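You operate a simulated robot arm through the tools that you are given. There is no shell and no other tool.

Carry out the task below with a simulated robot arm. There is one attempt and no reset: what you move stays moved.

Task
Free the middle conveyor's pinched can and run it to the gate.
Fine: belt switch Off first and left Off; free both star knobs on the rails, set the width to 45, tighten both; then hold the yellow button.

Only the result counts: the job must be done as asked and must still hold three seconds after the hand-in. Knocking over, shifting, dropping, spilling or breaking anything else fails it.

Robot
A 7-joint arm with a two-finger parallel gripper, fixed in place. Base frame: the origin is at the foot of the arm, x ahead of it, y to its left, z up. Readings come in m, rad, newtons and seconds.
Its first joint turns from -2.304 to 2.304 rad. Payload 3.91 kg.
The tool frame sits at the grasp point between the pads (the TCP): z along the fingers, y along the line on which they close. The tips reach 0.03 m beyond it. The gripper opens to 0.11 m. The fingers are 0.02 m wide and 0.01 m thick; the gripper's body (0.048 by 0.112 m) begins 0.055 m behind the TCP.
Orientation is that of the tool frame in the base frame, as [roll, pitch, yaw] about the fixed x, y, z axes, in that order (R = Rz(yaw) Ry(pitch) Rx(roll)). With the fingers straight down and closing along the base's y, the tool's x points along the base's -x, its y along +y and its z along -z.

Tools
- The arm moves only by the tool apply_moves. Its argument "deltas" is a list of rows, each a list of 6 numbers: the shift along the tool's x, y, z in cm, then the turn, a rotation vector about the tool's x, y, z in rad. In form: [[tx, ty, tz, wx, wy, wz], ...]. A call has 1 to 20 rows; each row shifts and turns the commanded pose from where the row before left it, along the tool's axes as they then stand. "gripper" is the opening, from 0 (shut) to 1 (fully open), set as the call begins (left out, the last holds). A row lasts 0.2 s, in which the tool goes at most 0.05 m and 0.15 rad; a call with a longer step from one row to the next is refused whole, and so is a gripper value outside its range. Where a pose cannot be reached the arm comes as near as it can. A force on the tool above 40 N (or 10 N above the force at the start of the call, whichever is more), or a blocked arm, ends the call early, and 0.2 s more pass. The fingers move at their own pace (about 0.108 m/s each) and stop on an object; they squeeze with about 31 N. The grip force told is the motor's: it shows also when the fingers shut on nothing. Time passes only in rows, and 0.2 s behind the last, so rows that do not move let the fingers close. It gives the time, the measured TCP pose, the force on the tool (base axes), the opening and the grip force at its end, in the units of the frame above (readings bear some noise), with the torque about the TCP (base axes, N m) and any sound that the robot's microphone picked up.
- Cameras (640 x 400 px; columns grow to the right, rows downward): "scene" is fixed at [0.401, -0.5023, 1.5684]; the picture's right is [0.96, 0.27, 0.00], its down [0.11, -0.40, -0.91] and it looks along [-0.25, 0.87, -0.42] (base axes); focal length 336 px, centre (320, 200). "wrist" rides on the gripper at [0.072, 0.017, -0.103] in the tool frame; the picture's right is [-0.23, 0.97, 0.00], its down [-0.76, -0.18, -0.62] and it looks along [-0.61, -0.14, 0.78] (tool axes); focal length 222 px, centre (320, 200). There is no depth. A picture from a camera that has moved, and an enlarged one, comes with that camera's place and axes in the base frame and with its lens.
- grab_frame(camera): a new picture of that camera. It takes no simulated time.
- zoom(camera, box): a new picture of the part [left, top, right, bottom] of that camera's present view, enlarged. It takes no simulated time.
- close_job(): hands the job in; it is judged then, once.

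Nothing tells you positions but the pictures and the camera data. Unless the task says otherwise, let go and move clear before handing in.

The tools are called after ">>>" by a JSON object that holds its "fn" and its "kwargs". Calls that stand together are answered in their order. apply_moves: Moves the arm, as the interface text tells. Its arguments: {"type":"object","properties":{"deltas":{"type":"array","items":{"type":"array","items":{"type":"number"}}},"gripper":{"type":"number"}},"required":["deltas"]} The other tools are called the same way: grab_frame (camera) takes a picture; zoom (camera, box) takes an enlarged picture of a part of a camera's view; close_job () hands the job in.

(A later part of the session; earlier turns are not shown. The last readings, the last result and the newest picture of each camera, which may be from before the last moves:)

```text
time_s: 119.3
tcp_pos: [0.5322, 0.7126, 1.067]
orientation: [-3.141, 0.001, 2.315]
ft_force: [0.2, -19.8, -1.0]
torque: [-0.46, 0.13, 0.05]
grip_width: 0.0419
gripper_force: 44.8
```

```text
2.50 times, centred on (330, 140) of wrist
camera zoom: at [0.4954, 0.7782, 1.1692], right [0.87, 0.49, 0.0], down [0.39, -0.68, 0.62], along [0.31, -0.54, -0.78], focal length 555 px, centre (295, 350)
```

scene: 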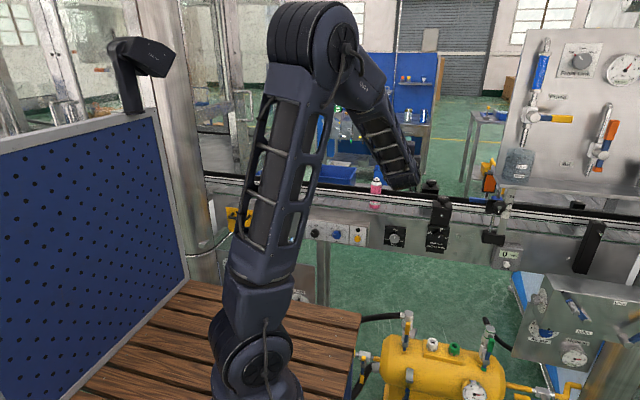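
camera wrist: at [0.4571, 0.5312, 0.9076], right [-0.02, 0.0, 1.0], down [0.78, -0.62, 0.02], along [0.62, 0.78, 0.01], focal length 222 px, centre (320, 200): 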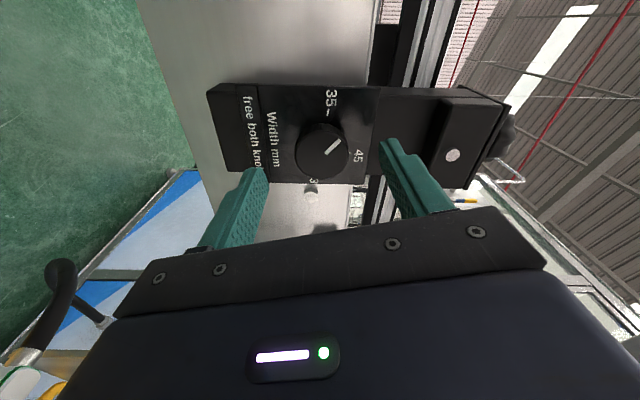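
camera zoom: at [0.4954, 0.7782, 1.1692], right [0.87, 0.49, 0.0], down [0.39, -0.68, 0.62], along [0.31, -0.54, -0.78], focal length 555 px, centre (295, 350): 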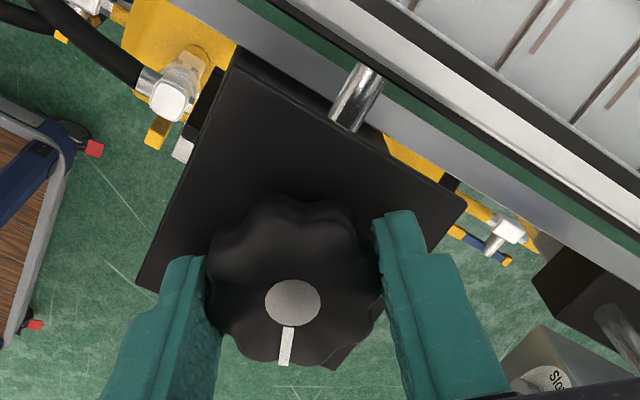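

About 69° is done. I'll make a small -y correction and finish the remaining 0.37 rad.

>>> {"fn": "apply_moves", "kwargs": {"deltas": [[-0.11, -0.1, 0, 0, 0, 0], [0, 0, 0, 0, 0, 0.06], [0, 0, 0, 0, 0, 0.06], [0, 0, 0, 0, 0, 0.06], [0, 0, 0, 0, 0, 0.06], [0, 0, 0, 0, 0, 0.06], [0, 0, 0, 0, 0, 0.06], [0, 0, 0, 0, 0, 0.02]]}}

>>> {"fn": "zoom", "kwargs": {"camera": "wrist", "box": [220, 60, 440, 220]}}

```text
time_s: 121.1
tcp_pos: [0.5306, 0.7136, 1.0647]
orientation: [3.142, 0.001, 1.935]
ft_force: [-5.0, 6.8, -0.5]
torque: [-0.16, -0.02, 0.01]
grip_width: 0.042
gripper_force: 44.9
```

```text
2.50 times, centred on (330, 140) of wrist
camera zoom: at [0.5214, 0.7866, 1.1693], right [0.99, 0.13, 0.0], down [0.11, -0.77, 0.62], along [0.08, -0.62, -0.78], focal length 555 px, centre (295, 350)
```

zoom: 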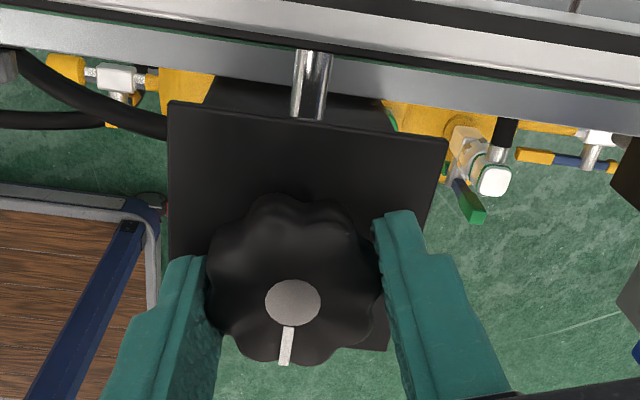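

The pointer is back where it was when tight. I'll release, rise and verify against the white mark.

>>> {"fn": "apply_moves", "kwargs": {"deltas": [[0, 0, 0, 0, 0, 0], [0, 0, 0, 0, 0, 0], [0, 0, -2, 0, 0, 0], [0, 0, -3, 0, 0, 0], [0, 0, -3, 0, 0, 0]], "gripper": 0.7}}

>>> {"fn": "zoom", "kwargs": {"camera": "wrist", "box": [240, 60, 400, 200]}}

>>> {"fn": "zoom", "kwargs": {"camera": "scene", "box": [410, 165, 480, 220]}}

```text
time_s: 122.3
tcp_pos: [0.5301, 0.7142, 1.1454]
orientation: [-3.139, 0.003, 1.935]
ft_force: [0.1, 0.3, -1.7]
torque: [0.01, 0.02, -0.01]
grip_width: 0.0769
gripper_force: 0.0
```

```text
2.86 times, centred on (320, 130) of wrist
camera zoom: at [0.5215, 0.7871, 1.2492], right [0.99, 0.14, 0.0], down [0.11, -0.77, 0.62], along [0.08, -0.62, -0.78], focal length 635 px, centre (320, 400)
```

zoom: 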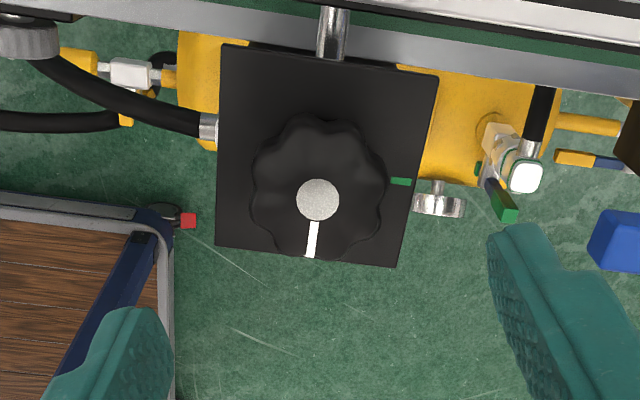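

```text
7.27 times, centred on (445, 192) of scene
camera zoom: at [0.401, -0.5023, 1.5684], right [0.96, 0.27, 0.0], down [0.11, -0.4, -0.91], along [-0.25, 0.87, -0.42], focal length 2443 px, centre (-589, 254)
```

zoom: 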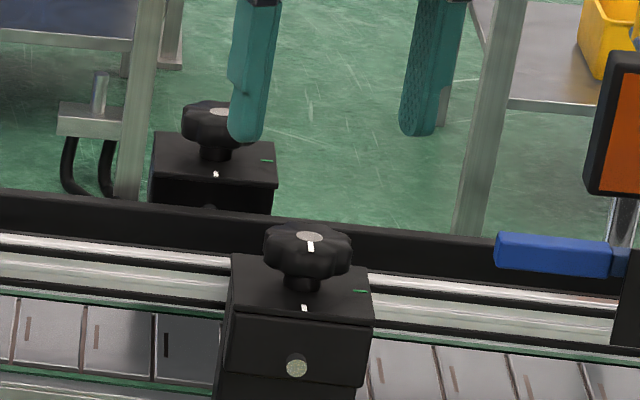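

The front knob is tight: its pointer is in line with the white mark. Now the rear knob: I'll roll back, move inward of it, and set the outward tilt there before approaching.

>>> {"fn": "apply_moves", "kwargs": {"deltas": [[0, 0, -1, 0, 0, -0.133], [0, 0, 0, 0, 0, -0.133], [0, 0, 0, 0, 0, -0.133], [0, 0, 0, 0, 0, -0.133], [0, 0, 0, 0, 0, -0.133], [0, 0, 0, 0, 0, -0.133], [0, 0, 0, 0, 0, -0.133], [0, 0, 0, 0, 0, -0.133], [0, 0, 0, 0, 0, -0.133], [0, 0, 0, 0, 0, -0.133], [0, 0, 0, 0, 0, -0.133], [1.53, 3.37, 0, 0, 0, 0], [1.53, 3.37, 0, 0, 0, 0], [1.53, 3.37, 0, 0, 0, 0], [0, 0, 0, -0.0396, -0.0382, 0], [0, 0, 0, -0.0396, -0.0382, 0], [0, 0, 0, 0, 0, 0]]}}

>>> {"fn": "grab_frame", "kwargs": {"camera": "wrist"}}

```text
time_s: 125.9
tcp_pos: [0.461, 0.7997, 1.1565]
orientation: [3.063, 0.077, -2.889]
ft_force: [0.0, 0.2, 0.6]
torque: [-0.02, 0.0, 0.01]
grip_width: 0.0773
gripper_force: 0.1
```

```text
taken
camera wrist: at [0.3821, 0.7874, 1.2542], right [-0.03, 1.0, 0.09], down [0.75, -0.04, 0.66], along [0.66, 0.09, -0.74], focal length 222 px, centre (320, 200)
```

wrist: 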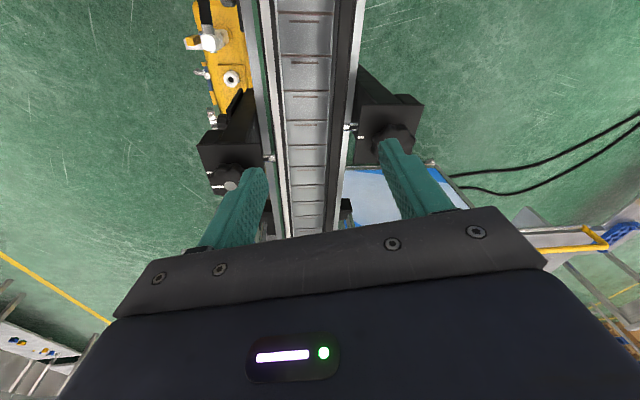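

The tilt is set. I'll move out and down to just above the rear knob.

>>> {"fn": "apply_moves", "kwargs": {"deltas": [[-1.45, 2.2, 2.08, 0, 0, 0], [-1.45, 2.2, 2.08, 0, 0, 0], [-1.45, 2.2, 2.08, 0, 0, 0], [0, 0, 0, 0, 0, 0]]}}

>>> {"fn": "zoom", "kwargs": {"camera": "wrist", "box": [220, 60, 440, 220]}}

```text
time_s: 126.9
tcp_pos: [0.491, 0.8792, 1.1027]
orientation: [3.064, 0.076, -2.888]
ft_force: [0.5, 0.0, 0.2]
torque: [0.0, 0.0, -0.01]
grip_width: 0.0769
gripper_force: 0.0
```

```text
2.50 times, centred on (330, 140) of wrist
camera zoom: at [0.4118, 0.8675, 1.2009], right [-0.03, 1.0, 0.09], down [0.75, -0.04, 0.66], along [0.66, 0.09, -0.74], focal length 555 px, centre (295, 350)
```

zoom: 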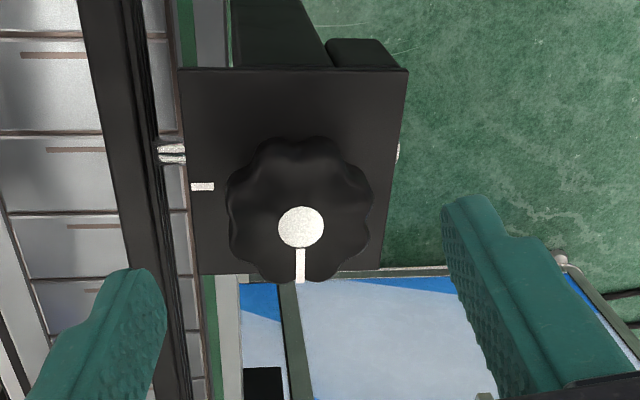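

The alignment is good, with 1.8 mm to correct. I'll descend along the tool axis.

>>> {"fn": "apply_moves", "kwargs": {"deltas": [[0, 0.15, 1.2, 0, 0, 0], [0, 0, 1.2, 0, 0, 0], [0, 0, 0.85, 0, 0, 0], [0, 0, 0, 0, 0, 0]]}}

>>> {"fn": "zoom", "kwargs": {"camera": "wrist", "box": [220, 60, 440, 220]}}

```text
time_s: 127.9
tcp_pos: [0.4928, 0.8842, 1.0693]
orientation: [3.064, 0.077, -2.889]
ft_force: [-0.2, 0.3, 0.0]
torque: [0.0, -0.01, 0.0]
grip_width: 0.0771
gripper_force: 0.0
```

```text
2.50 times, centred on (330, 140) of wrist
camera zoom: at [0.4124, 0.8722, 1.1685], right [-0.03, 1.0, 0.09], down [0.75, -0.04, 0.66], along [0.66, 0.09, -0.74], focal length 555 px, centre (295, 350)
```

zoom: 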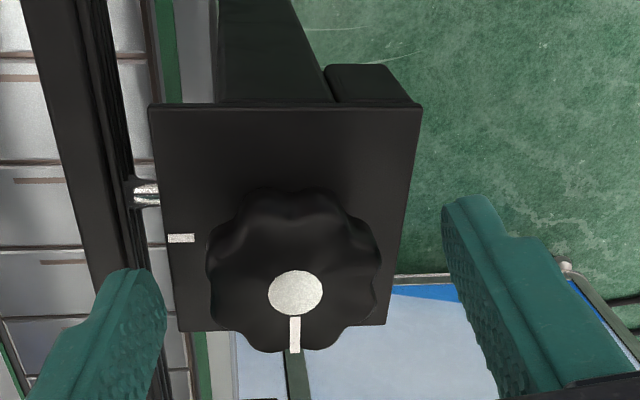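

The rear knob is centred, with no contact. I'll close on it.

>>> {"fn": "apply_moves", "kwargs": {"deltas": [[0, 0, 0, 0, 0, 0], [0, 0, 0, 0, 0, 0], [0, 0, 0, 0, 0, 0]], "gripper": 0.2}}

>>> {"fn": "apply_moves", "kwargs": {"deltas": [[0, 0, 0, 0, 0, 0.06], [0, 0, 0, 0, 0, 0.06], [0, 0, 0, 0, 0, 0.06], [0, 0, 0, 0, 0, 0.06], [0, 0, 0, 0, 0, 0.06]]}}

```text
time_s: 128.7
tcp_pos: [0.4911, 0.8844, 1.0694]
orientation: [3.062, 0.075, -2.888]
ft_force: [0.3, 1.3, 0.3]
torque: [-0.57, -0.2, -0.01]
grip_width: 0.0424
gripper_force: 44.4
```

```text
time_s: 129.9
tcp_pos: [0.491, 0.8829, 1.0687]
orientation: [3.042, 0.048, 3.094]
ft_force: [-0.6, -13.0, -0.4]
torque: [-1.13, -0.92, 0.05]
grip_width: 0.0421
gripper_force: 45.5
```

It is turning clockwise cleanly. I'll continue with a small correction.

>>> {"fn": "apply_moves", "kwargs": {"deltas": [[0, -0.1, 0, 0, 0, 0], [0, 0, 0, 0, 0, 0.06], [0, 0, 0, 0, 0, 0.06], [0, 0, 0, 0, 0, 0.06], [0, 0, 0, 0, 0, 0.06], [0, 0, 0, 0, 0, 0.06], [0, 0, 0, 0, 0, 0.06]]}}

```text
time_s: 131.5
tcp_pos: [0.4908, 0.8838, 1.069]
orientation: [3.034, 0.012, 2.737]
ft_force: [2.8, -10.2, -3.2]
torque: [-1.23, -1.01, 0.03]
grip_width: 0.0426
gripper_force: 45.2
```

The loads remain low. I'll continue.

>>> {"fn": "apply_moves", "kwargs": {"deltas": [[-0.03, -0.07, 0, 0, 0, 0], [0, 0, 0, 0, 0, 0.06], [0, 0, 0, 0, 0, 0.06], [0, 0, 0, 0, 0, 0.06], [0, 0, 0, 0, 0, 0.06], [0, 0, 0, 0, 0, 0.06], [0, 0, 0, 0, 0, 0.06]]}}

>>> {"fn": "zoom", "kwargs": {"camera": "wrist", "box": [220, 60, 440, 220]}}

```text
time_s: 133.1
tcp_pos: [0.4908, 0.8822, 1.0689]
orientation: [3.037, -0.029, 2.379]
ft_force: [-9.0, -21.3, -7.1]
torque: [-1.66, -0.4, 0.08]
grip_width: 0.0425
gripper_force: 45.6
```

```text
2.50 times, centred on (330, 140) of wrist
camera zoom: at [0.4451, 0.9341, 1.1764], right [0.84, 0.54, 0.1], down [0.39, -0.71, 0.58], along [0.38, -0.45, -0.81], focal length 555 px, centre (295, 350)
```

zoom: 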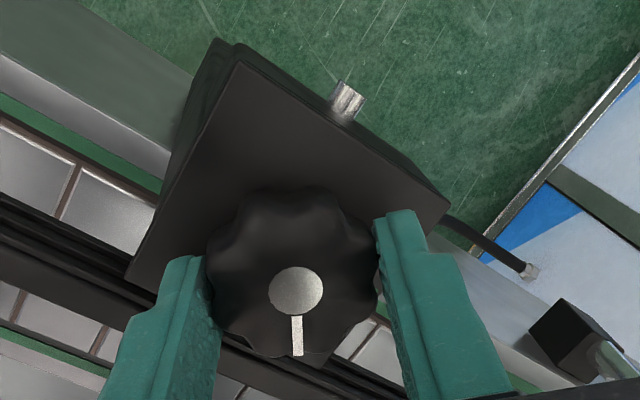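

About 58° is done. I'll shift to relieve the -y load and continue.

>>> {"fn": "apply_moves", "kwargs": {"deltas": [[-0.05, -0.16, 0, 0, 0, 0], [0, 0, 0, 0, 0, 0.06], [0, 0, 0, 0, 0, 0.06], [0, 0, 0, 0, 0, 0.06], [0, 0, 0, 0, 0, 0.06], [0, 0, 0, 0, 0, 0.06]]}}

```text
time_s: 134.5
tcp_pos: [0.4891, 0.8812, 1.0684]
orientation: [3.048, -0.058, 2.078]
ft_force: [1.9, 12.1, 0.3]
torque: [-1.01, -0.37, 0.0]
grip_width: 0.0426
gripper_force: 44.8
```

About 75° is done. I'll do the last quarter radian.

>>> {"fn": "apply_moves", "kwargs": {"deltas": [[0.06, 0.04, 0, 0, 0, 0], [0, 0, 0, 0, 0, 0.06], [0, 0, 0, 0, 0, 0.06], [0, 0, 0, 0, 0, 0.06], [0, 0, 0, 0, 0, 0.06]]}}

>>> {"fn": "zoom", "kwargs": {"camera": "wrist", "box": [220, 60, 440, 220]}}

>>> {"fn": "zoom", "kwargs": {"camera": "scene", "box": [410, 165, 480, 220]}}

```text
time_s: 135.7
tcp_pos: [0.4888, 0.8821, 1.0697]
orientation: [3.064, -0.075, 1.84]
ft_force: [-10.7, -12.9, -1.8]
torque: [-1.34, 0.25, 0.05]
grip_width: 0.0425
gripper_force: 44.8
```

```text
2.50 times, centred on (330, 140) of wrist
camera zoom: at [0.4818, 0.9451, 1.1796], right [1.0, 0.03, 0.06], down [0.0, -0.84, 0.55], along [0.07, -0.55, -0.84], focal length 555 px, centre (295, 350)
```

zoom: 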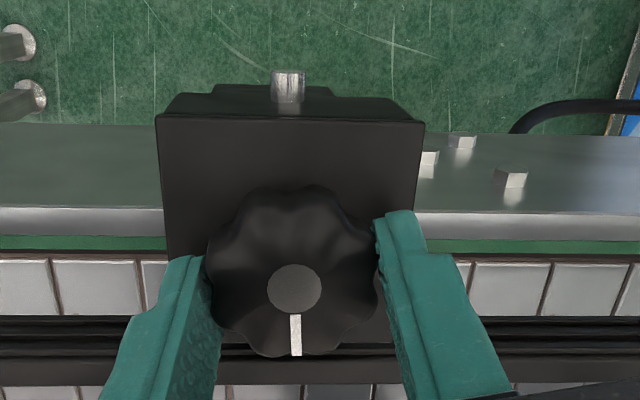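

```text
7.27 times, centred on (445, 192) of scene
camera zoom: at [0.401, -0.5023, 1.5684], right [0.96, 0.27, 0.0], down [0.11, -0.4, -0.91], along [-0.25, 0.87, -0.42], focal length 2443 px, centre (-589, 254)
```

zoom: 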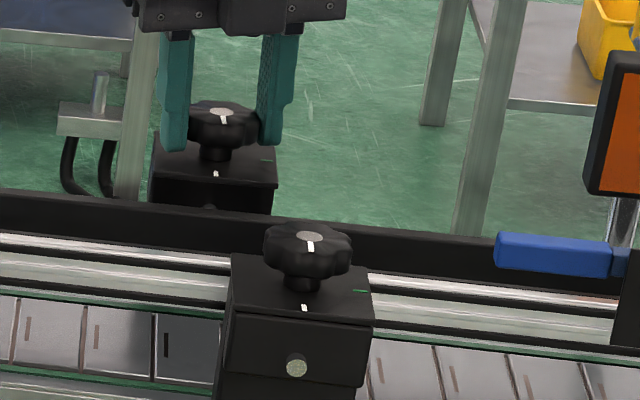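

The pointer is still about 4–6° short of the white mark. I'll add 0.09 rad.

>>> {"fn": "apply_moves", "kwargs": {"deltas": [[0, -0.08, 0, 0, 0, 0], [0, 0, 0, 0, 0, 0.05], [0, 0, 0, 0, 0, 0.04], [0, 0, 0, 0, 0, 0]]}}

>>> {"fn": "zoom", "kwargs": {"camera": "wrist", "box": [260, 100, 380, 210]}}

>>> {"fn": "zoom", "kwargs": {"camera": "scene", "box": [415, 170, 475, 210]}}

```text
time_s: 136.7
tcp_pos: [0.489, 0.8817, 1.0691]
orientation: [3.072, -0.086, 1.749]
ft_force: [-6.7, -5.9, -4.2]
torque: [-0.16, 0.7, 0.66]
grip_width: 0.042
gripper_force: 45.0
```

```text
3.64 times, centred on (320, 155) of wrist
camera zoom: at [0.4882, 0.9452, 1.1801], right [1.0, -0.06, 0.05], down [-0.07, -0.84, 0.54], along [0.01, -0.54, -0.84], focal length 808 px, centre (320, 364)
```

zoom: 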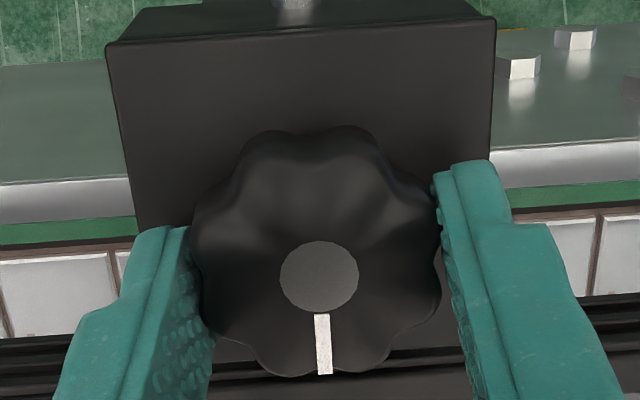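

```text
10.00 times, centred on (445, 190) of scene
camera zoom: at [0.401, -0.5023, 1.5684], right [0.96, 0.27, 0.0], down [0.11, -0.4, -0.91], along [-0.25, 0.87, -0.42], focal length 3359 px, centre (-930, 300)
```

zoom: 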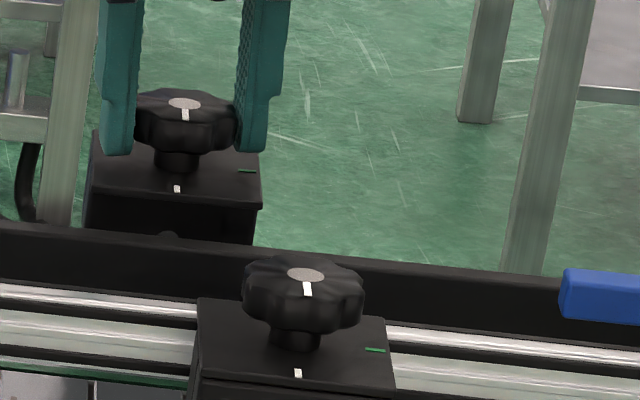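

The torque shows the rear knob has reached its stop, and both pointers look just as they did at the start (tight). I'll release and back off along the tool axis.

>>> {"fn": "apply_moves", "kwargs": {"deltas": [[0, 0, 0, 0, 0, 0], [0, 0, 0, 0, 0, 0], [0, 0, -1.0, 0, 0, 0], [0, 0, -1.2, 0, 0, 0], [0, 0, -1.2, 0, 0, 0]], "gripper": 0.7}}

>>> {"fn": "grab_frame", "kwargs": {"camera": "wrist"}}

```text
time_s: 137.9
tcp_pos: [0.4871, 0.8789, 1.102]
orientation: [3.069, -0.082, 1.749]
ft_force: [0.2, -0.3, -1.1]
torque: [-0.02, 0.05, -0.02]
grip_width: 0.077
gripper_force: 0.0
```

```text
taken
camera wrist: at [0.4862, 0.9424, 1.2136], right [1.0, -0.06, 0.05], down [-0.07, -0.84, 0.54], along [0.01, -0.55, -0.84], focal length 222 px, centre (320, 200)
```

wrist: 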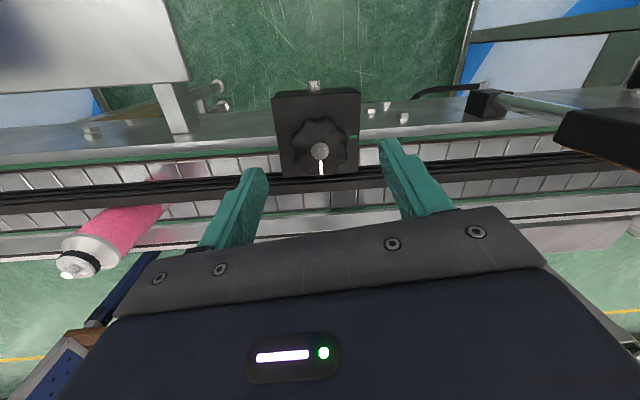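

Everything on the rails is set: width 45, both knobs tight. Next is the yellow Inch button, so I'll pull back inward, straighten and return to the approach position.

>>> {"fn": "apply_moves", "kwargs": {"deltas": [[-2.88, -1.61, -2.17, 0, 0, 0], [-2.88, -1.61, -2.17, 0, 0, 0], [-2.88, -1.61, -2.17, 0, 0, 0], [-2.88, -1.61, -2.17, 0, 0, 0], [-2.88, -1.61, -2.17, 0, 0, 0], [0, 0, 0, 0.01176, -0.00178, -0.1394], [0, 0, 0, 0.01176, -0.00178, -0.1394], [0, 0, 0, 0.01176, -0.00178, -0.1394], [0, 0, 0, 0.01176, -0.00178, -0.1394], [0, 0, 0, 0.01176, -0.00178, -0.1394], [0, 0, 0, 0.01176, -0.00178, -0.1394], [0, 0, 0, 0.01176, -0.00178, -0.1394], [0, 0, 0, 0.01176, -0.00178, -0.1394], [0, 0, 0, 0.01176, -0.00178, -0.1394], [0, 0, 0, 0.01176, -0.00178, -0.1394], [0, 0, 0, 0, 0, 0]]}}

>>> {"fn": "grab_frame", "kwargs": {"camera": "scene"}}

```text
time_s: 141.3
tcp_pos: [0.4276, 0.7115, 1.1925]
orientation: [3.137, -0.005, -3.138]
ft_force: [0.2, 0.2, 0.2]
torque: [0.01, 0.02, 0.0]
grip_width: 0.0769
gripper_force: 0.0
```

```text
taken
```

scene: 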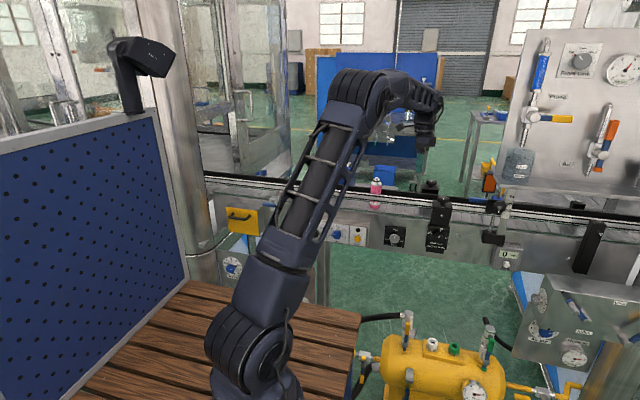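

I'm clear. I'll look at the gate area before pressing the button, so I know where the can must stop.

>>> {"fn": "zoom", "kwargs": {"camera": "scene", "box": [460, 165, 560, 275]}}

>>> {"fn": "zoom", "kwargs": {"camera": "scene", "box": [360, 165, 480, 255]}}

>>> {"fn": "grab_frame", "kwargs": {"camera": "wrist"}}

```text
3.64 times, centred on (510, 220) of scene
camera zoom: at [0.401, -0.5023, 1.5684], right [0.96, 0.27, 0.0], down [0.11, -0.4, -0.91], along [-0.25, 0.87, -0.42], focal length 1222 px, centre (-371, 127)
```

zoom: 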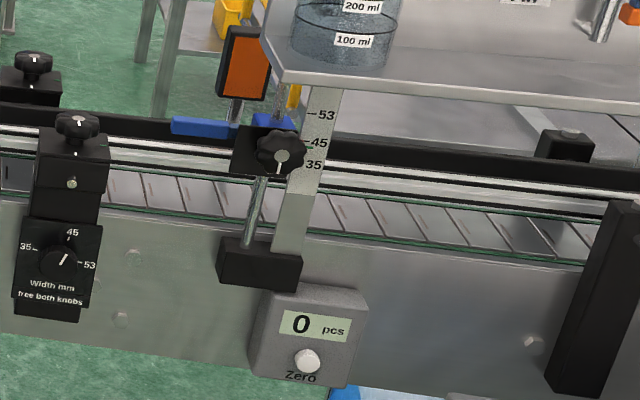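

```text
4.44 times, centred on (420, 210) of scene
camera zoom: at [0.401, -0.5023, 1.5684], right [0.96, 0.27, 0.0], down [0.11, -0.4, -0.91], along [-0.25, 0.87, -0.42], focal length 1493 px, centre (-124, 156)
```

zoom: 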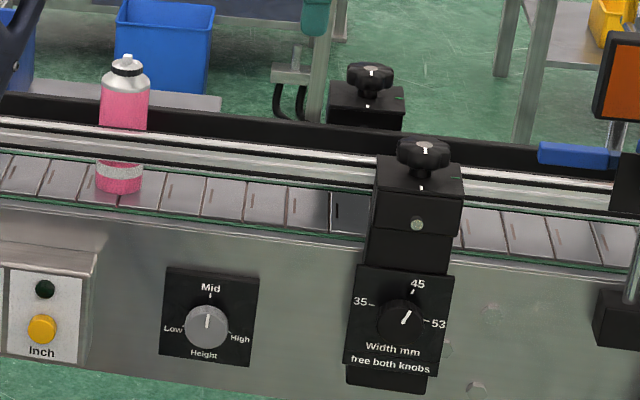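

```text
taken
camera wrist: at [0.3568, 0.7289, 1.2973], right [0.22, 0.97, 0.0], down [0.76, -0.18, 0.62], along [0.6, -0.14, -0.78], focal length 222 px, centre (320, 200)
```

wrist: 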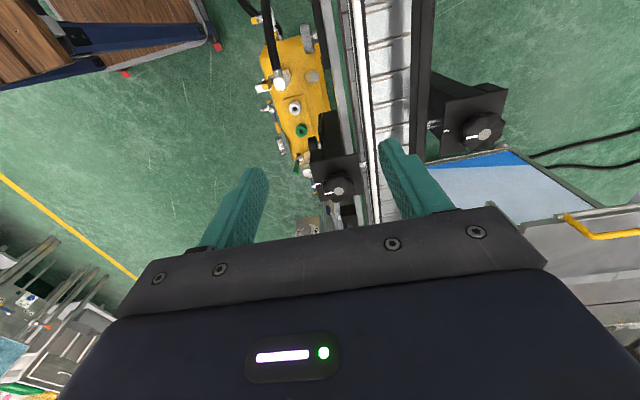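

The rails, dial and can all look right, and the counter reads 0 with the gate area at about x≈0.7. I'll go back to the level pose and down in front of the panel.

>>> {"fn": "apply_moves", "kwargs": {"deltas": [[1.6, -3.7, -1.93, 0, 0, 0], [1.6, -3.7, -1.93, 0, 0, 0], [1.6, -3.7, -1.93, 0, 0, 0], [0, 0, 0, -0.1428, 0, 0], [0, 0, 0, -0.1428, 0, 0], [0, 0, 0, -0.1428, 0, 0], [0, 0, 0, -0.1428, 0, 0], [0, 0, 0, -0.1428, 0, 0], [0, 0, 0, -0.1428, 0, 0], [0, 0, 0, -0.1428, 0, 0], [0, 0, 0, -0.1428, 0, 0], [0, 0, 0, -0.1428, 0, 0], [0, 0, 0, -0.1428, 0, 0], [0, 0, 0, -0.1428, 0, 0], [0, 0, 0, 0, 0, 0]], "gripper": 0.0}}

>>> {"fn": "apply_moves", "kwargs": {"deltas": [[0, -3, 0, 0, 0, 0], [0, -3, 0, 0, 0, 0], [0, -3, 0, 0, 0, 0], [0, -3, 0, 0, 0, 0], [0, -3, 0, 0, 0, 0], [0, -3, 0, 0, 0, 0], [0, -3, 0, 0, 0, 0], [0, -3, 0, 0, 0, 0], [0, -3, 0, 0, 0, 0], [0, -3, 0, 0, 0, 0], [0, -3, 0, 0, 0, 0]]}}

```text
time_s: 144.5
tcp_pos: [0.3805, 0.601, 1.251]
orientation: [1.568, -0.004, -3.138]
ft_force: [0.2, -0.4, -0.6]
torque: [0.0, 0.0, 0.05]
grip_width: 0.0
gripper_force: 31.4
```

```text
time_s: 146.9
tcp_pos: [0.3794, 0.6027, 0.9218]
orientation: [1.568, -0.004, -3.14]
ft_force: [-0.8, -0.5, 0.7]
torque: [-0.02, -0.03, -0.03]
grip_width: 0.0001
gripper_force: 31.1
```

The gripper is shut and the arm is in front of the panel. I'll move left and down to face the Inch button and look.

>>> {"fn": "apply_moves", "kwargs": {"deltas": [[3.1, -1.4, 0, 0, 0, 0], [3.1, -1.4, 0, 0, 0, 0], [3.1, -1.4, 0, 0, 0, 0], [3.1, -1.4, 0, 0, 0, 0], [3.0, -1.4, 0, 0, 0, 0], [0, 0, 0, 0, 0, 0]]}}

>>> {"fn": "grab_frame", "kwargs": {"camera": "wrist"}}

>>> {"fn": "zoom", "kwargs": {"camera": "wrist", "box": [240, 60, 400, 200]}}

```text
time_s: 148.3
tcp_pos: [0.2251, 0.6025, 0.8511]
orientation: [1.568, -0.005, -3.139]
ft_force: [-0.8, -0.2, -0.6]
torque: [-0.03, 0.0, -0.04]
grip_width: 0.0
gripper_force: 31.1
```

```text
taken
camera wrist: at [0.1541, 0.4982, 0.8689], right [0.23, 0.0, 0.97], down [0.76, -0.62, -0.18], along [0.61, 0.78, -0.14], focal length 222 px, centre (320, 200)
```

wrist: 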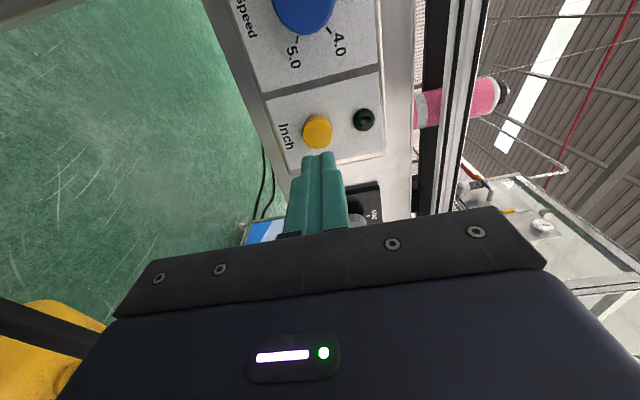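

```text
2.86 times, centred on (320, 130) of wrist
camera zoom: at [0.1541, 0.4982, 0.8689], right [0.23, 0.0, 0.97], down [0.76, -0.62, -0.18], along [0.61, 0.78, -0.14], focal length 635 px, centre (320, 400)
```

zoom: 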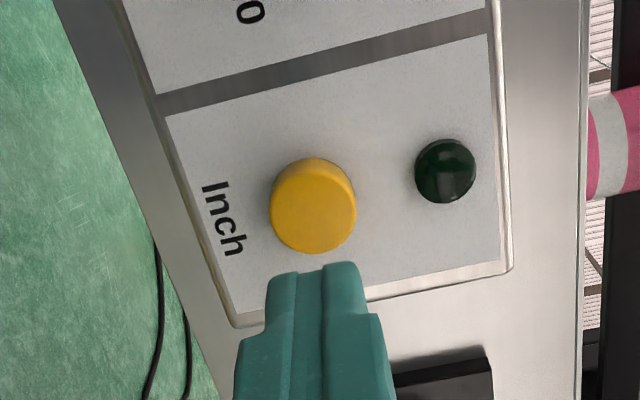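

The button face is at about (0.2255, ~0.68, 0.850), right ahead of the closed fingertips. I'll advance 3.5 cm and then creep.

>>> {"fn": "apply_moves", "kwargs": {"deltas": [[0, -0.1, 1.5, 0, 0, 0], [0, 0, 1.5, 0, 0, 0], [0, 0, 0.5, 0, 0, 0], [0, 0, 0, 0, 0, 0]]}}

>>> {"fn": "zoom", "kwargs": {"camera": "wrist", "box": [240, 60, 400, 200]}}

>>> {"fn": "zoom", "kwargs": {"camera": "scene", "box": [300, 165, 400, 255]}}

```text
time_s: 149.3
tcp_pos: [0.2258, 0.6374, 0.8505]
orientation: [1.569, -0.002, -3.141]
ft_force: [-0.7, 0.3, 0.0]
torque: [-0.01, -0.01, 0.02]
grip_width: 0.0
gripper_force: 31.0
```

```text
2.86 times, centred on (320, 130) of wrist
camera zoom: at [0.1544, 0.5334, 0.868], right [0.23, 0.0, 0.97], down [0.76, -0.62, -0.18], along [0.61, 0.78, -0.14], focal length 635 px, centre (320, 400)
```

zoom: 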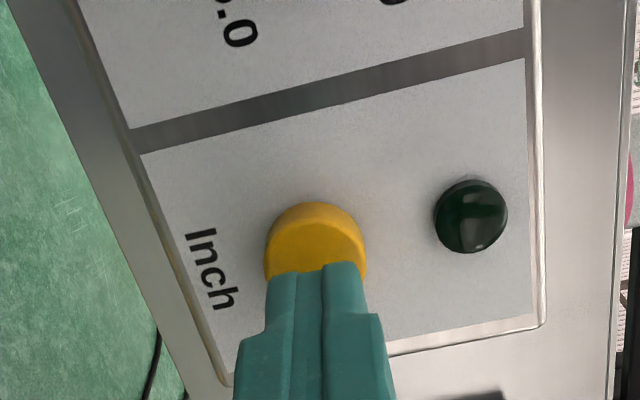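

```text
4.44 times, centred on (350, 210) of scene
camera zoom: at [0.401, -0.5023, 1.5684], right [0.96, 0.27, 0.0], down [0.11, -0.4, -0.91], along [-0.25, 0.87, -0.42], focal length 1493 px, centre (187, 156)
```

zoom: 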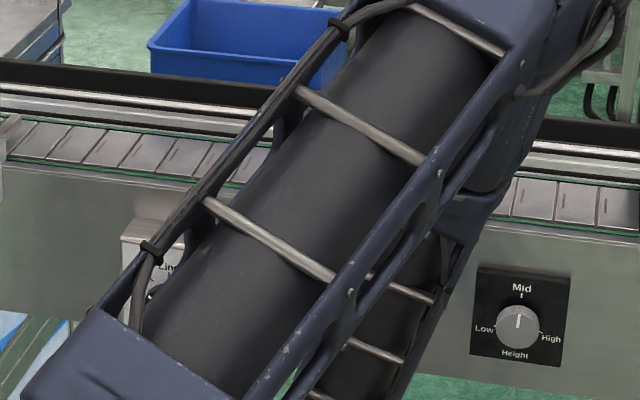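

The tips are about 1 cm short of the button. I'll check the full scene view to see what I can watch while holding it.

>>> {"fn": "grab_frame", "kwargs": {"camera": "scene"}}

>>> {"fn": "grab_frame", "kwargs": {"camera": "wrist"}}

```text
taken
```

scene: 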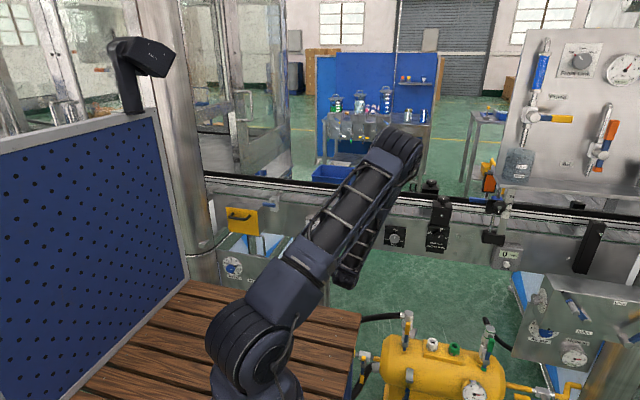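

```text
taken
camera wrist: at [0.1544, 0.5334, 0.868], right [0.23, 0.0, 0.97], down [0.76, -0.62, -0.18], along [0.61, 0.78, -0.14], focal length 222 px, centre (320, 200)
```

wrist: 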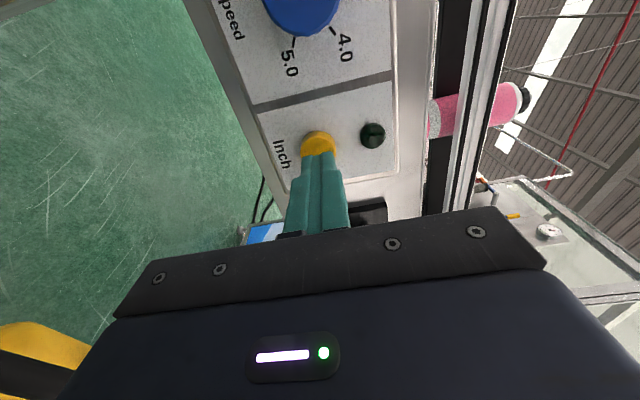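

From x≈0.5 onward the belt and gate are visible in the scene view, and the wrist camera sees the can at its start. I'll creep in until the button is pressed.

>>> {"fn": "apply_moves", "kwargs": {"deltas": [[0, 0, 0.3, 0, 0, 0], [0, 0, 0.3, 0, 0, 0]]}}

>>> {"fn": "zoom", "kwargs": {"camera": "wrist", "box": [240, 60, 560, 220]}}

```text
time_s: 149.9
tcp_pos: [0.2255, 0.6435, 0.85]
orientation: [1.569, -0.002, -3.141]
ft_force: [-1.1, -0.1, -0.3]
torque: [0.01, -0.01, 0.0]
grip_width: 0.0
gripper_force: 30.7
```

```text
2.00 times, centred on (400, 140) of wrist
camera zoom: at [0.1543, 0.5397, 0.8681], right [0.23, 0.0, 0.97], down [0.76, -0.62, -0.18], along [0.6, 0.78, -0.14], focal length 444 px, centre (160, 320)
```

zoom: 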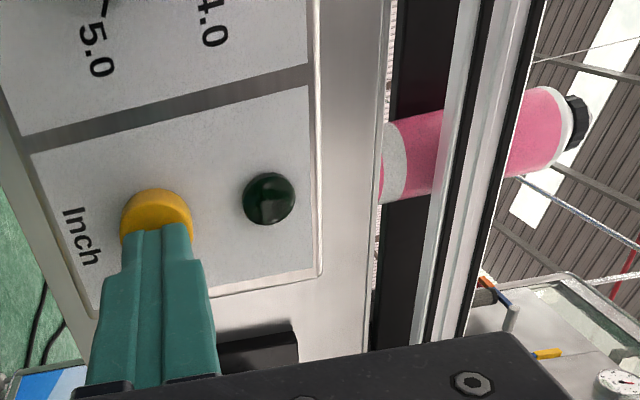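

No contact yet, with the tips at y≈0.673. I'll keep creeping.

>>> {"fn": "apply_moves", "kwargs": {"deltas": [[0, 0, 0.2, 0, 0, 0], [0, 0, 0.2, 0, 0, 0]]}}

>>> {"fn": "zoom", "kwargs": {"camera": "wrist", "box": [240, 60, 560, 220]}}

```text
time_s: 150.5
tcp_pos: [0.2253, 0.6483, 0.852]
orientation: [1.569, -0.004, -3.141]
ft_force: [-0.2, -2.3, 0.6]
torque: [0.02, 0.0, -0.03]
grip_width: 0.0
gripper_force: 31.5
```

```text
2.00 times, centred on (400, 140) of wrist
camera zoom: at [0.1543, 0.5433, 0.8681], right [0.23, 0.0, 0.97], down [0.76, -0.62, -0.18], along [0.6, 0.78, -0.14], focal length 444 px, centre (160, 320)
```

zoom: 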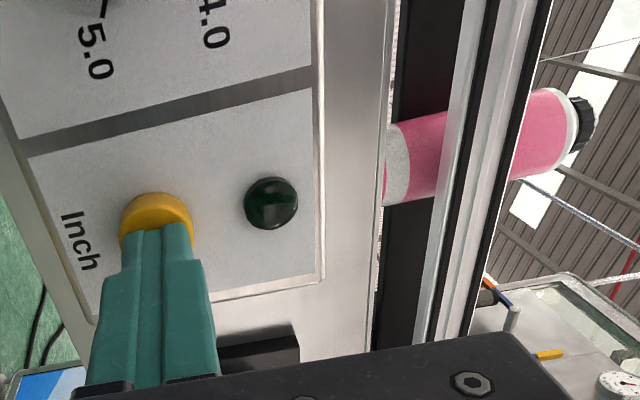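

A first light contact of -2.3 N. I'll press in further.

>>> {"fn": "apply_moves", "kwargs": {"deltas": [[0, 0, 0.15, 0, 0, 0], [0, 0, 0.15, 0, 0, 0]]}}

>>> {"fn": "zoom", "kwargs": {"camera": "wrist", "box": [240, 60, 560, 220]}}

```text
time_s: 151.1
tcp_pos: [0.2259, 0.6499, 0.8511]
orientation: [1.569, -0.003, -3.14]
ft_force: [0.1, -2.4, -0.7]
torque: [-0.02, 0.02, -0.03]
grip_width: 0.0001
gripper_force: 31.1
heard: click
```

```text
2.00 times, centred on (400, 140) of wrist
camera zoom: at [0.1543, 0.5463, 0.8681], right [0.23, 0.0, 0.97], down [0.76, -0.62, -0.18], along [0.61, 0.78, -0.14], focal length 444 px, centre (160, 320)
```

zoom: 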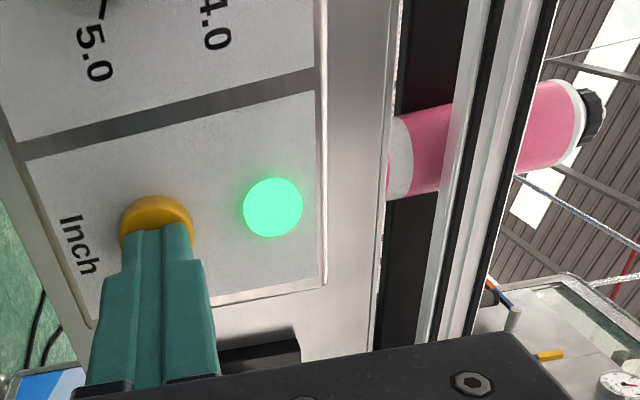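

A click, and the green lamp is lit: the belt is inching. I'll hold with a touch more pressure and watch the can.

>>> {"fn": "apply_moves", "kwargs": {"deltas": [[0, 0, 0.1, 0, 0, 0], [0, 0, 0, 0, 0, 0], [0, 0, 0, 0, 0, 0], [0, 0, 0, 0, 0, 0]]}}

>>> {"fn": "zoom", "kwargs": {"camera": "wrist", "box": [240, 60, 560, 220]}}

>>> {"fn": "grab_frame", "kwargs": {"camera": "scene"}}

```text
time_s: 152.1
tcp_pos: [0.2262, 0.6519, 0.851]
orientation: [1.57, -0.005, -3.14]
ft_force: [1.4, -3.1, 0.0]
torque: [0.0, 0.0, -0.11]
grip_width: 0.0001
gripper_force: 31.2
```

```text
2.00 times, centred on (400, 140) of wrist
camera zoom: at [0.1543, 0.5474, 0.868], right [0.23, 0.0, 0.97], down [0.76, -0.62, -0.18], along [0.61, 0.78, -0.14], focal length 444 px, centre (160, 320)
```

zoom: 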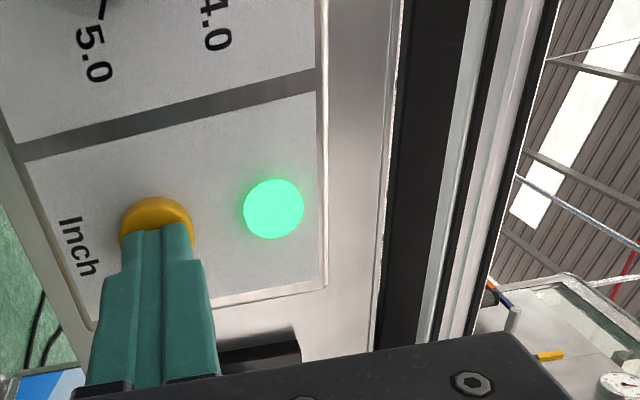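

```text
taken
```

scene: 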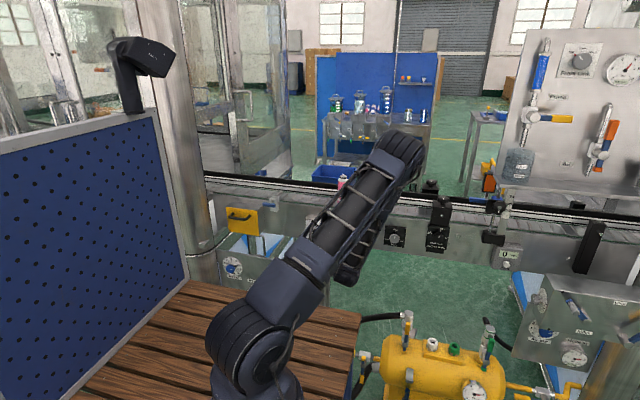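

The can has moved LEFT, now near pixel 343, so the gate must be at the left end. Before time advances I'll look at the left side for the gate.

>>> {"fn": "zoom", "kwargs": {"camera": "scene", "box": [200, 160, 360, 250]}}

>>> {"fn": "zoom", "kwargs": {"camera": "scene", "box": [240, 170, 300, 230]}}

```text
4.00 times, centred on (280, 205) of scene
camera zoom: at [0.401, -0.5023, 1.5684], right [0.96, 0.27, 0.0], down [0.11, -0.4, -0.91], along [-0.25, 0.87, -0.42], focal length 1344 px, centre (480, 180)
```

zoom: 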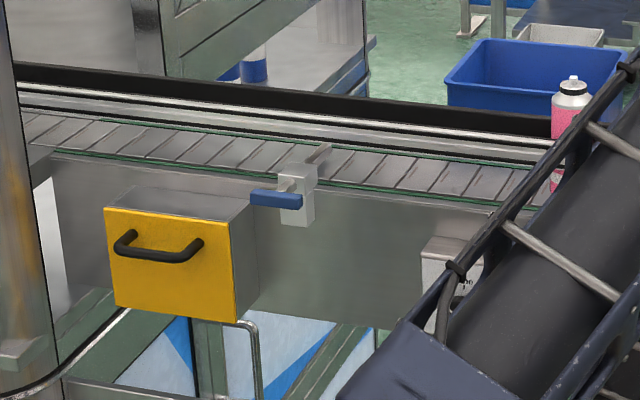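

```text
6.67 times, centred on (270, 200) of scene
camera zoom: at [0.401, -0.5023, 1.5684], right [0.96, 0.27, 0.0], down [0.11, -0.4, -0.91], along [-0.25, 0.87, -0.42], focal length 2240 px, centre (653, 200)
```

zoom: 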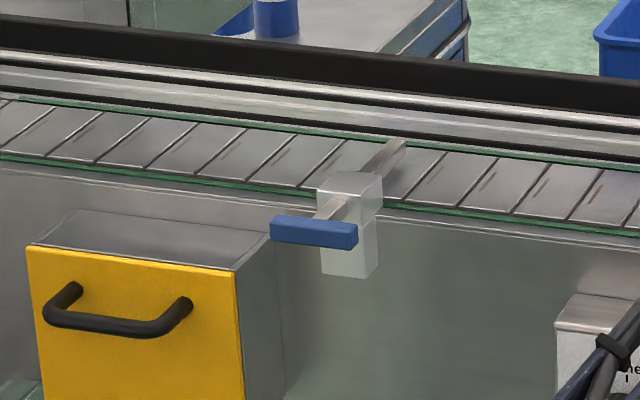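

The gate is the flat bar across the belt at the left (x≈-0.16), with the blue handle. The can is at x≈0.14, moving at ~0.12 m/s, so about 2.3 s remain. I'll keep holding in short steps and watch.

>>> {"fn": "apply_moves", "kwargs": {"deltas": [[0, 0, 0, 0, 0, 0], [0, 0, 0, 0, 0, 0], [0, 0, 0, 0, 0, 0], [0, 0, 0, 0, 0, 0]]}}

>>> {"fn": "zoom", "kwargs": {"camera": "scene", "box": [200, 160, 360, 250]}}

```text
time_s: 153.1
tcp_pos: [0.2259, 0.6521, 0.8512]
orientation: [1.568, -0.003, -3.141]
ft_force: [1.1, -2.4, 0.1]
torque: [-0.01, -0.01, -0.05]
grip_width: 0.0001
gripper_force: 31.2
```

```text
4.00 times, centred on (280, 205) of scene
camera zoom: at [0.401, -0.5023, 1.5684], right [0.96, 0.27, 0.0], down [0.11, -0.4, -0.91], along [-0.25, 0.87, -0.42], focal length 1344 px, centre (480, 180)
```

zoom: 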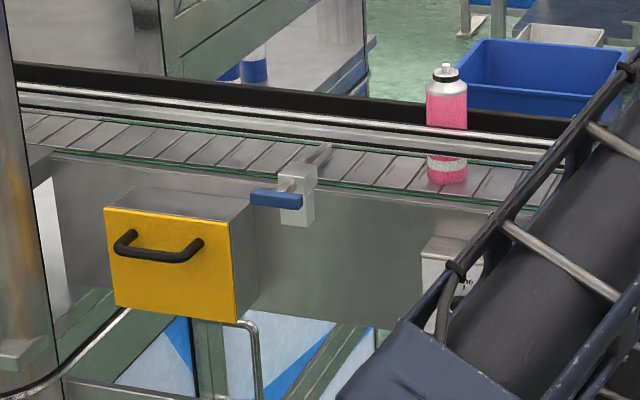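

The can is upright and about 0.9 s from the gate bar. I'll hold for 0.8 s and check again.

>>> {"fn": "apply_moves", "kwargs": {"deltas": [[0, 0, 0, 0, 0, 0], [0, 0, 0, 0, 0, 0], [0, 0, 0, 0, 0, 0]]}}

>>> {"fn": "zoom", "kwargs": {"camera": "scene", "box": [220, 160, 340, 240]}}

```text
time_s: 153.9
tcp_pos: [0.2246, 0.6507, 0.851]
orientation: [1.569, -0.003, -3.141]
ft_force: [1.1, -2.7, -0.3]
torque: [-0.01, -0.01, -0.07]
grip_width: 0.0002
gripper_force: 30.7
```

```text
5.00 times, centred on (280, 200) of scene
camera zoom: at [0.401, -0.5023, 1.5684], right [0.96, 0.27, 0.0], down [0.11, -0.4, -0.91], along [-0.25, 0.87, -0.42], focal length 1680 px, centre (520, 200)
```

zoom: 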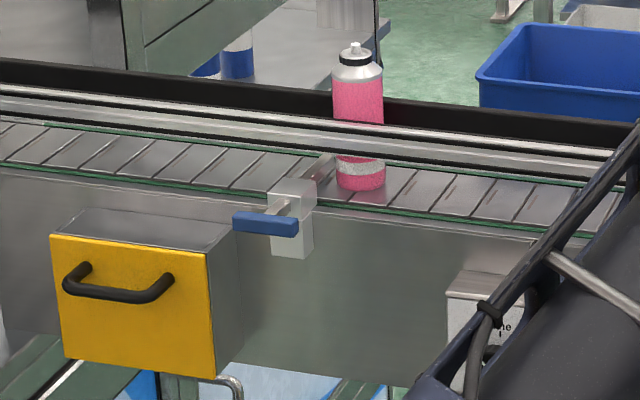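

The can is almost at the bar. One more short hold should seat it.

>>> {"fn": "apply_moves", "kwargs": {"deltas": [[0, 0, 0, 0, 0, 0]]}}

>>> {"fn": "zoom", "kwargs": {"camera": "scene", "box": [220, 160, 340, 240]}}

```text
time_s: 154.3
tcp_pos: [0.2255, 0.6518, 0.8514]
orientation: [1.569, -0.003, -3.14]
ft_force: [0.6, -3.4, -0.1]
torque: [-0.06, 0.01, -0.06]
grip_width: 0.0
gripper_force: 31.1
```

```text
5.00 times, centred on (280, 200) of scene
camera zoom: at [0.401, -0.5023, 1.5684], right [0.96, 0.27, 0.0], down [0.11, -0.4, -0.91], along [-0.25, 0.87, -0.42], focal length 1680 px, centre (520, 200)
```

zoom: 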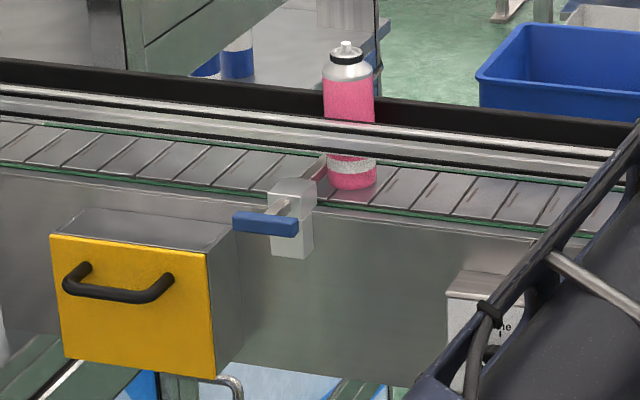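

It moved only a little, so the can has met the gate. One more brief hold will confirm that it is seated.

>>> {"fn": "apply_moves", "kwargs": {"deltas": [[0, 0, 0, 0, 0, 0]]}}

>>> {"fn": "zoom", "kwargs": {"camera": "scene", "box": [220, 160, 340, 240]}}

```text
time_s: 154.7
tcp_pos: [0.2254, 0.6516, 0.8507]
orientation: [1.569, -0.004, -3.141]
ft_force: [1.0, -2.4, 0.5]
torque: [-0.01, 0.01, -0.02]
grip_width: 0.0001
gripper_force: 31.3
```

```text
5.00 times, centred on (280, 200) of scene
camera zoom: at [0.401, -0.5023, 1.5684], right [0.96, 0.27, 0.0], down [0.11, -0.4, -0.91], along [-0.25, 0.87, -0.42], focal length 1680 px, centre (520, 200)
```

zoom: 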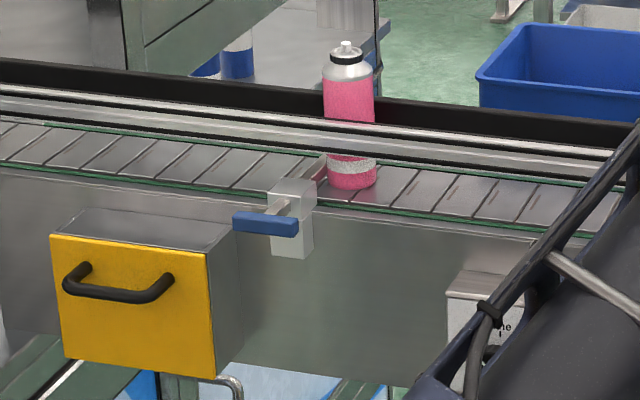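

The can hasn't moved further: it is standing against the gate. I'll let go of the button by backing straight off.

>>> {"fn": "apply_moves", "kwargs": {"deltas": [[0, 0, -2.0, 0, 0, 0], [0, 0, -2.5, 0, 0, 0], [0, 0, -0.6, 0, 0, 0], [0, 0, 0, 0, 0, 0]]}}

>>> {"fn": "grab_frame", "kwargs": {"camera": "wrist"}}

>>> {"fn": "zoom", "kwargs": {"camera": "scene", "box": [220, 160, 340, 240]}}

```text
time_s: 155.7
tcp_pos: [0.2256, 0.5996, 0.8506]
orientation: [1.568, -0.003, -3.14]
ft_force: [0.3, 0.5, 0.7]
torque: [0.03, -0.03, 0.0]
grip_width: 0.0002
gripper_force: 31.2
```

```text
taken
camera wrist: at [0.154, 0.4961, 0.8679], right [0.23, 0.0, 0.97], down [0.76, -0.62, -0.18], along [0.61, 0.78, -0.14], focal length 222 px, centre (320, 200)
```

wrist: 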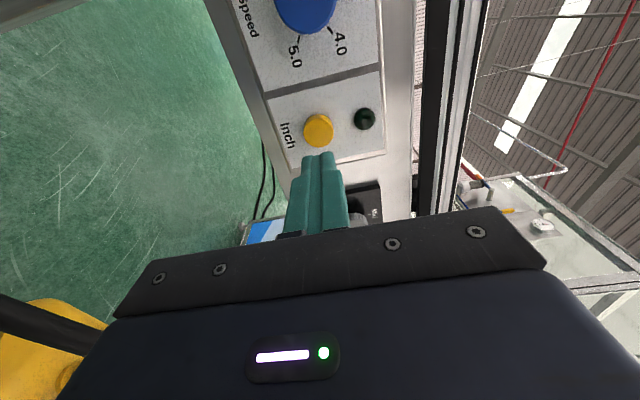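

```text
5.00 times, centred on (280, 200) of scene
camera zoom: at [0.401, -0.5023, 1.5684], right [0.96, 0.27, 0.0], down [0.11, -0.4, -0.91], along [-0.25, 0.87, -0.42], focal length 1680 px, centre (520, 200)
```

zoom: 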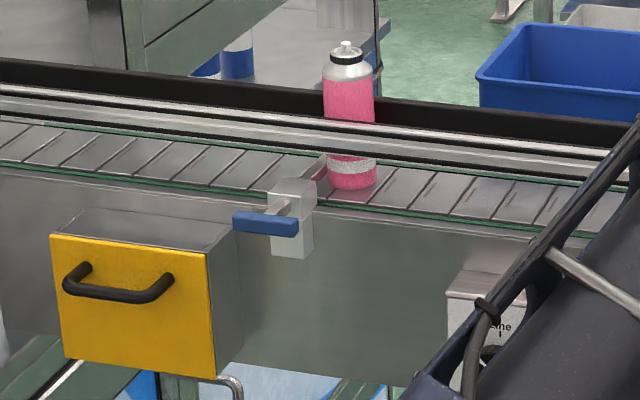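

The lamp is off and the can stands at the gate. I'll move clear along the known path and do a final check of everything.

>>> {"fn": "apply_moves", "kwargs": {"deltas": [[-3, 0.8, 0, 0, 0, 0], [-3, 0.8, 0, 0, 0, 0], [-3, 0.8, 0, 0, 0, 0], [-3, 0.8, 0, 0, 0, 0], [-2, 0.8, 0, 0, 0, 0]]}}

>>> {"fn": "apply_moves", "kwargs": {"deltas": [[0, 3, 0, 0, 0, 0], [0, 3, 0, 0, 0, 0], [0, 3, 0, 0, 0, 0], [0, 3, 0, 0, 0, 0], [0, 3, 0, 0, 0, 0], [0, 3, 0, 0, 0, 0], [0, 3, 0, 0, 0, 0], [0, 3, 0, 0, 0, 0], [0, 3, 0, 0, 0, 0], [0, 3, 0, 0, 0, 0], [0, 3, 0, 0, 0, 0], [0, 3, 0, 0, 0, 0]]}}

>>> {"fn": "grab_frame", "kwargs": {"camera": "scene"}}

>>> {"fn": "zoom", "kwargs": {"camera": "scene", "box": [300, 200, 400, 260]}}

>>> {"fn": "zoom", "kwargs": {"camera": "scene", "box": [400, 165, 500, 260]}}

>>> {"fn": "zoom", "kwargs": {"camera": "scene", "box": [220, 160, 340, 240]}}

```text
time_s: 156.9
tcp_pos: [0.3664, 0.6004, 0.8899]
orientation: [1.569, -0.003, -3.141]
ft_force: [0.2, 0.5, 0.0]
torque: [0.01, 0.03, 0.02]
grip_width: 0.0001
gripper_force: 31.0
```

```text
time_s: 159.5
tcp_pos: [0.3658, 0.5996, 1.2498]
orientation: [1.57, -0.003, -3.14]
ft_force: [-0.3, 0.3, 0.0]
torque: [0.03, -0.01, 0.01]
grip_width: 0.0001
gripper_force: 31.2
```

```text
taken
```

scene: 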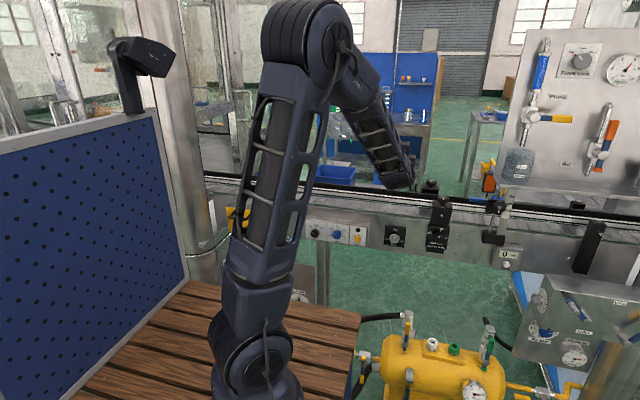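

```text
6.40 times, centred on (350, 230) of scene
camera zoom: at [0.401, -0.5023, 1.5684], right [0.96, 0.27, 0.0], down [0.11, -0.4, -0.91], along [-0.25, 0.87, -0.42], focal length 2150 px, centre (128, 8)
```

zoom: 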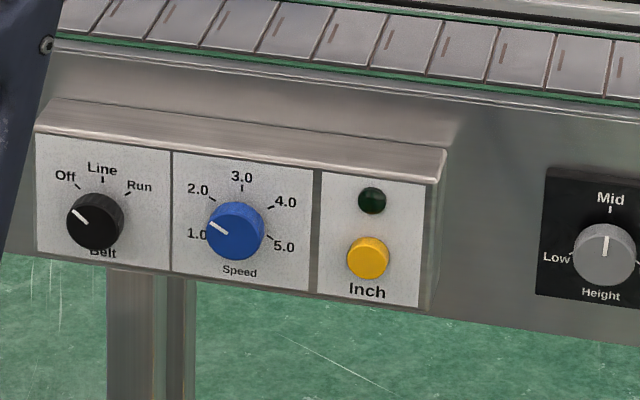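

```text
4.21 times, centred on (450, 212) of scene
camera zoom: at [0.401, -0.5023, 1.5684], right [0.96, 0.27, 0.0], down [0.11, -0.4, -0.91], along [-0.25, 0.87, -0.42], focal length 1414 px, centre (-227, 147)
```

zoom: 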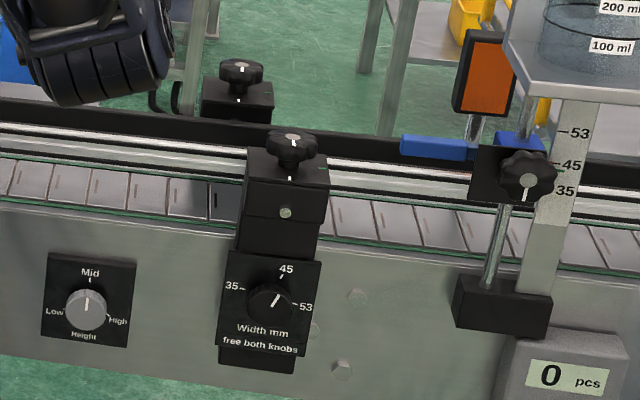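

```text
5.00 times, centred on (280, 200) of scene
camera zoom: at [0.401, -0.5023, 1.5684], right [0.96, 0.27, 0.0], down [0.11, -0.4, -0.91], along [-0.25, 0.87, -0.42], focal length 1680 px, centre (520, 200)
```

zoom: 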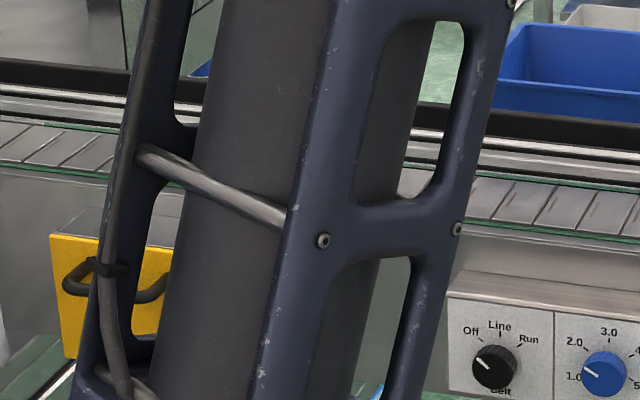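

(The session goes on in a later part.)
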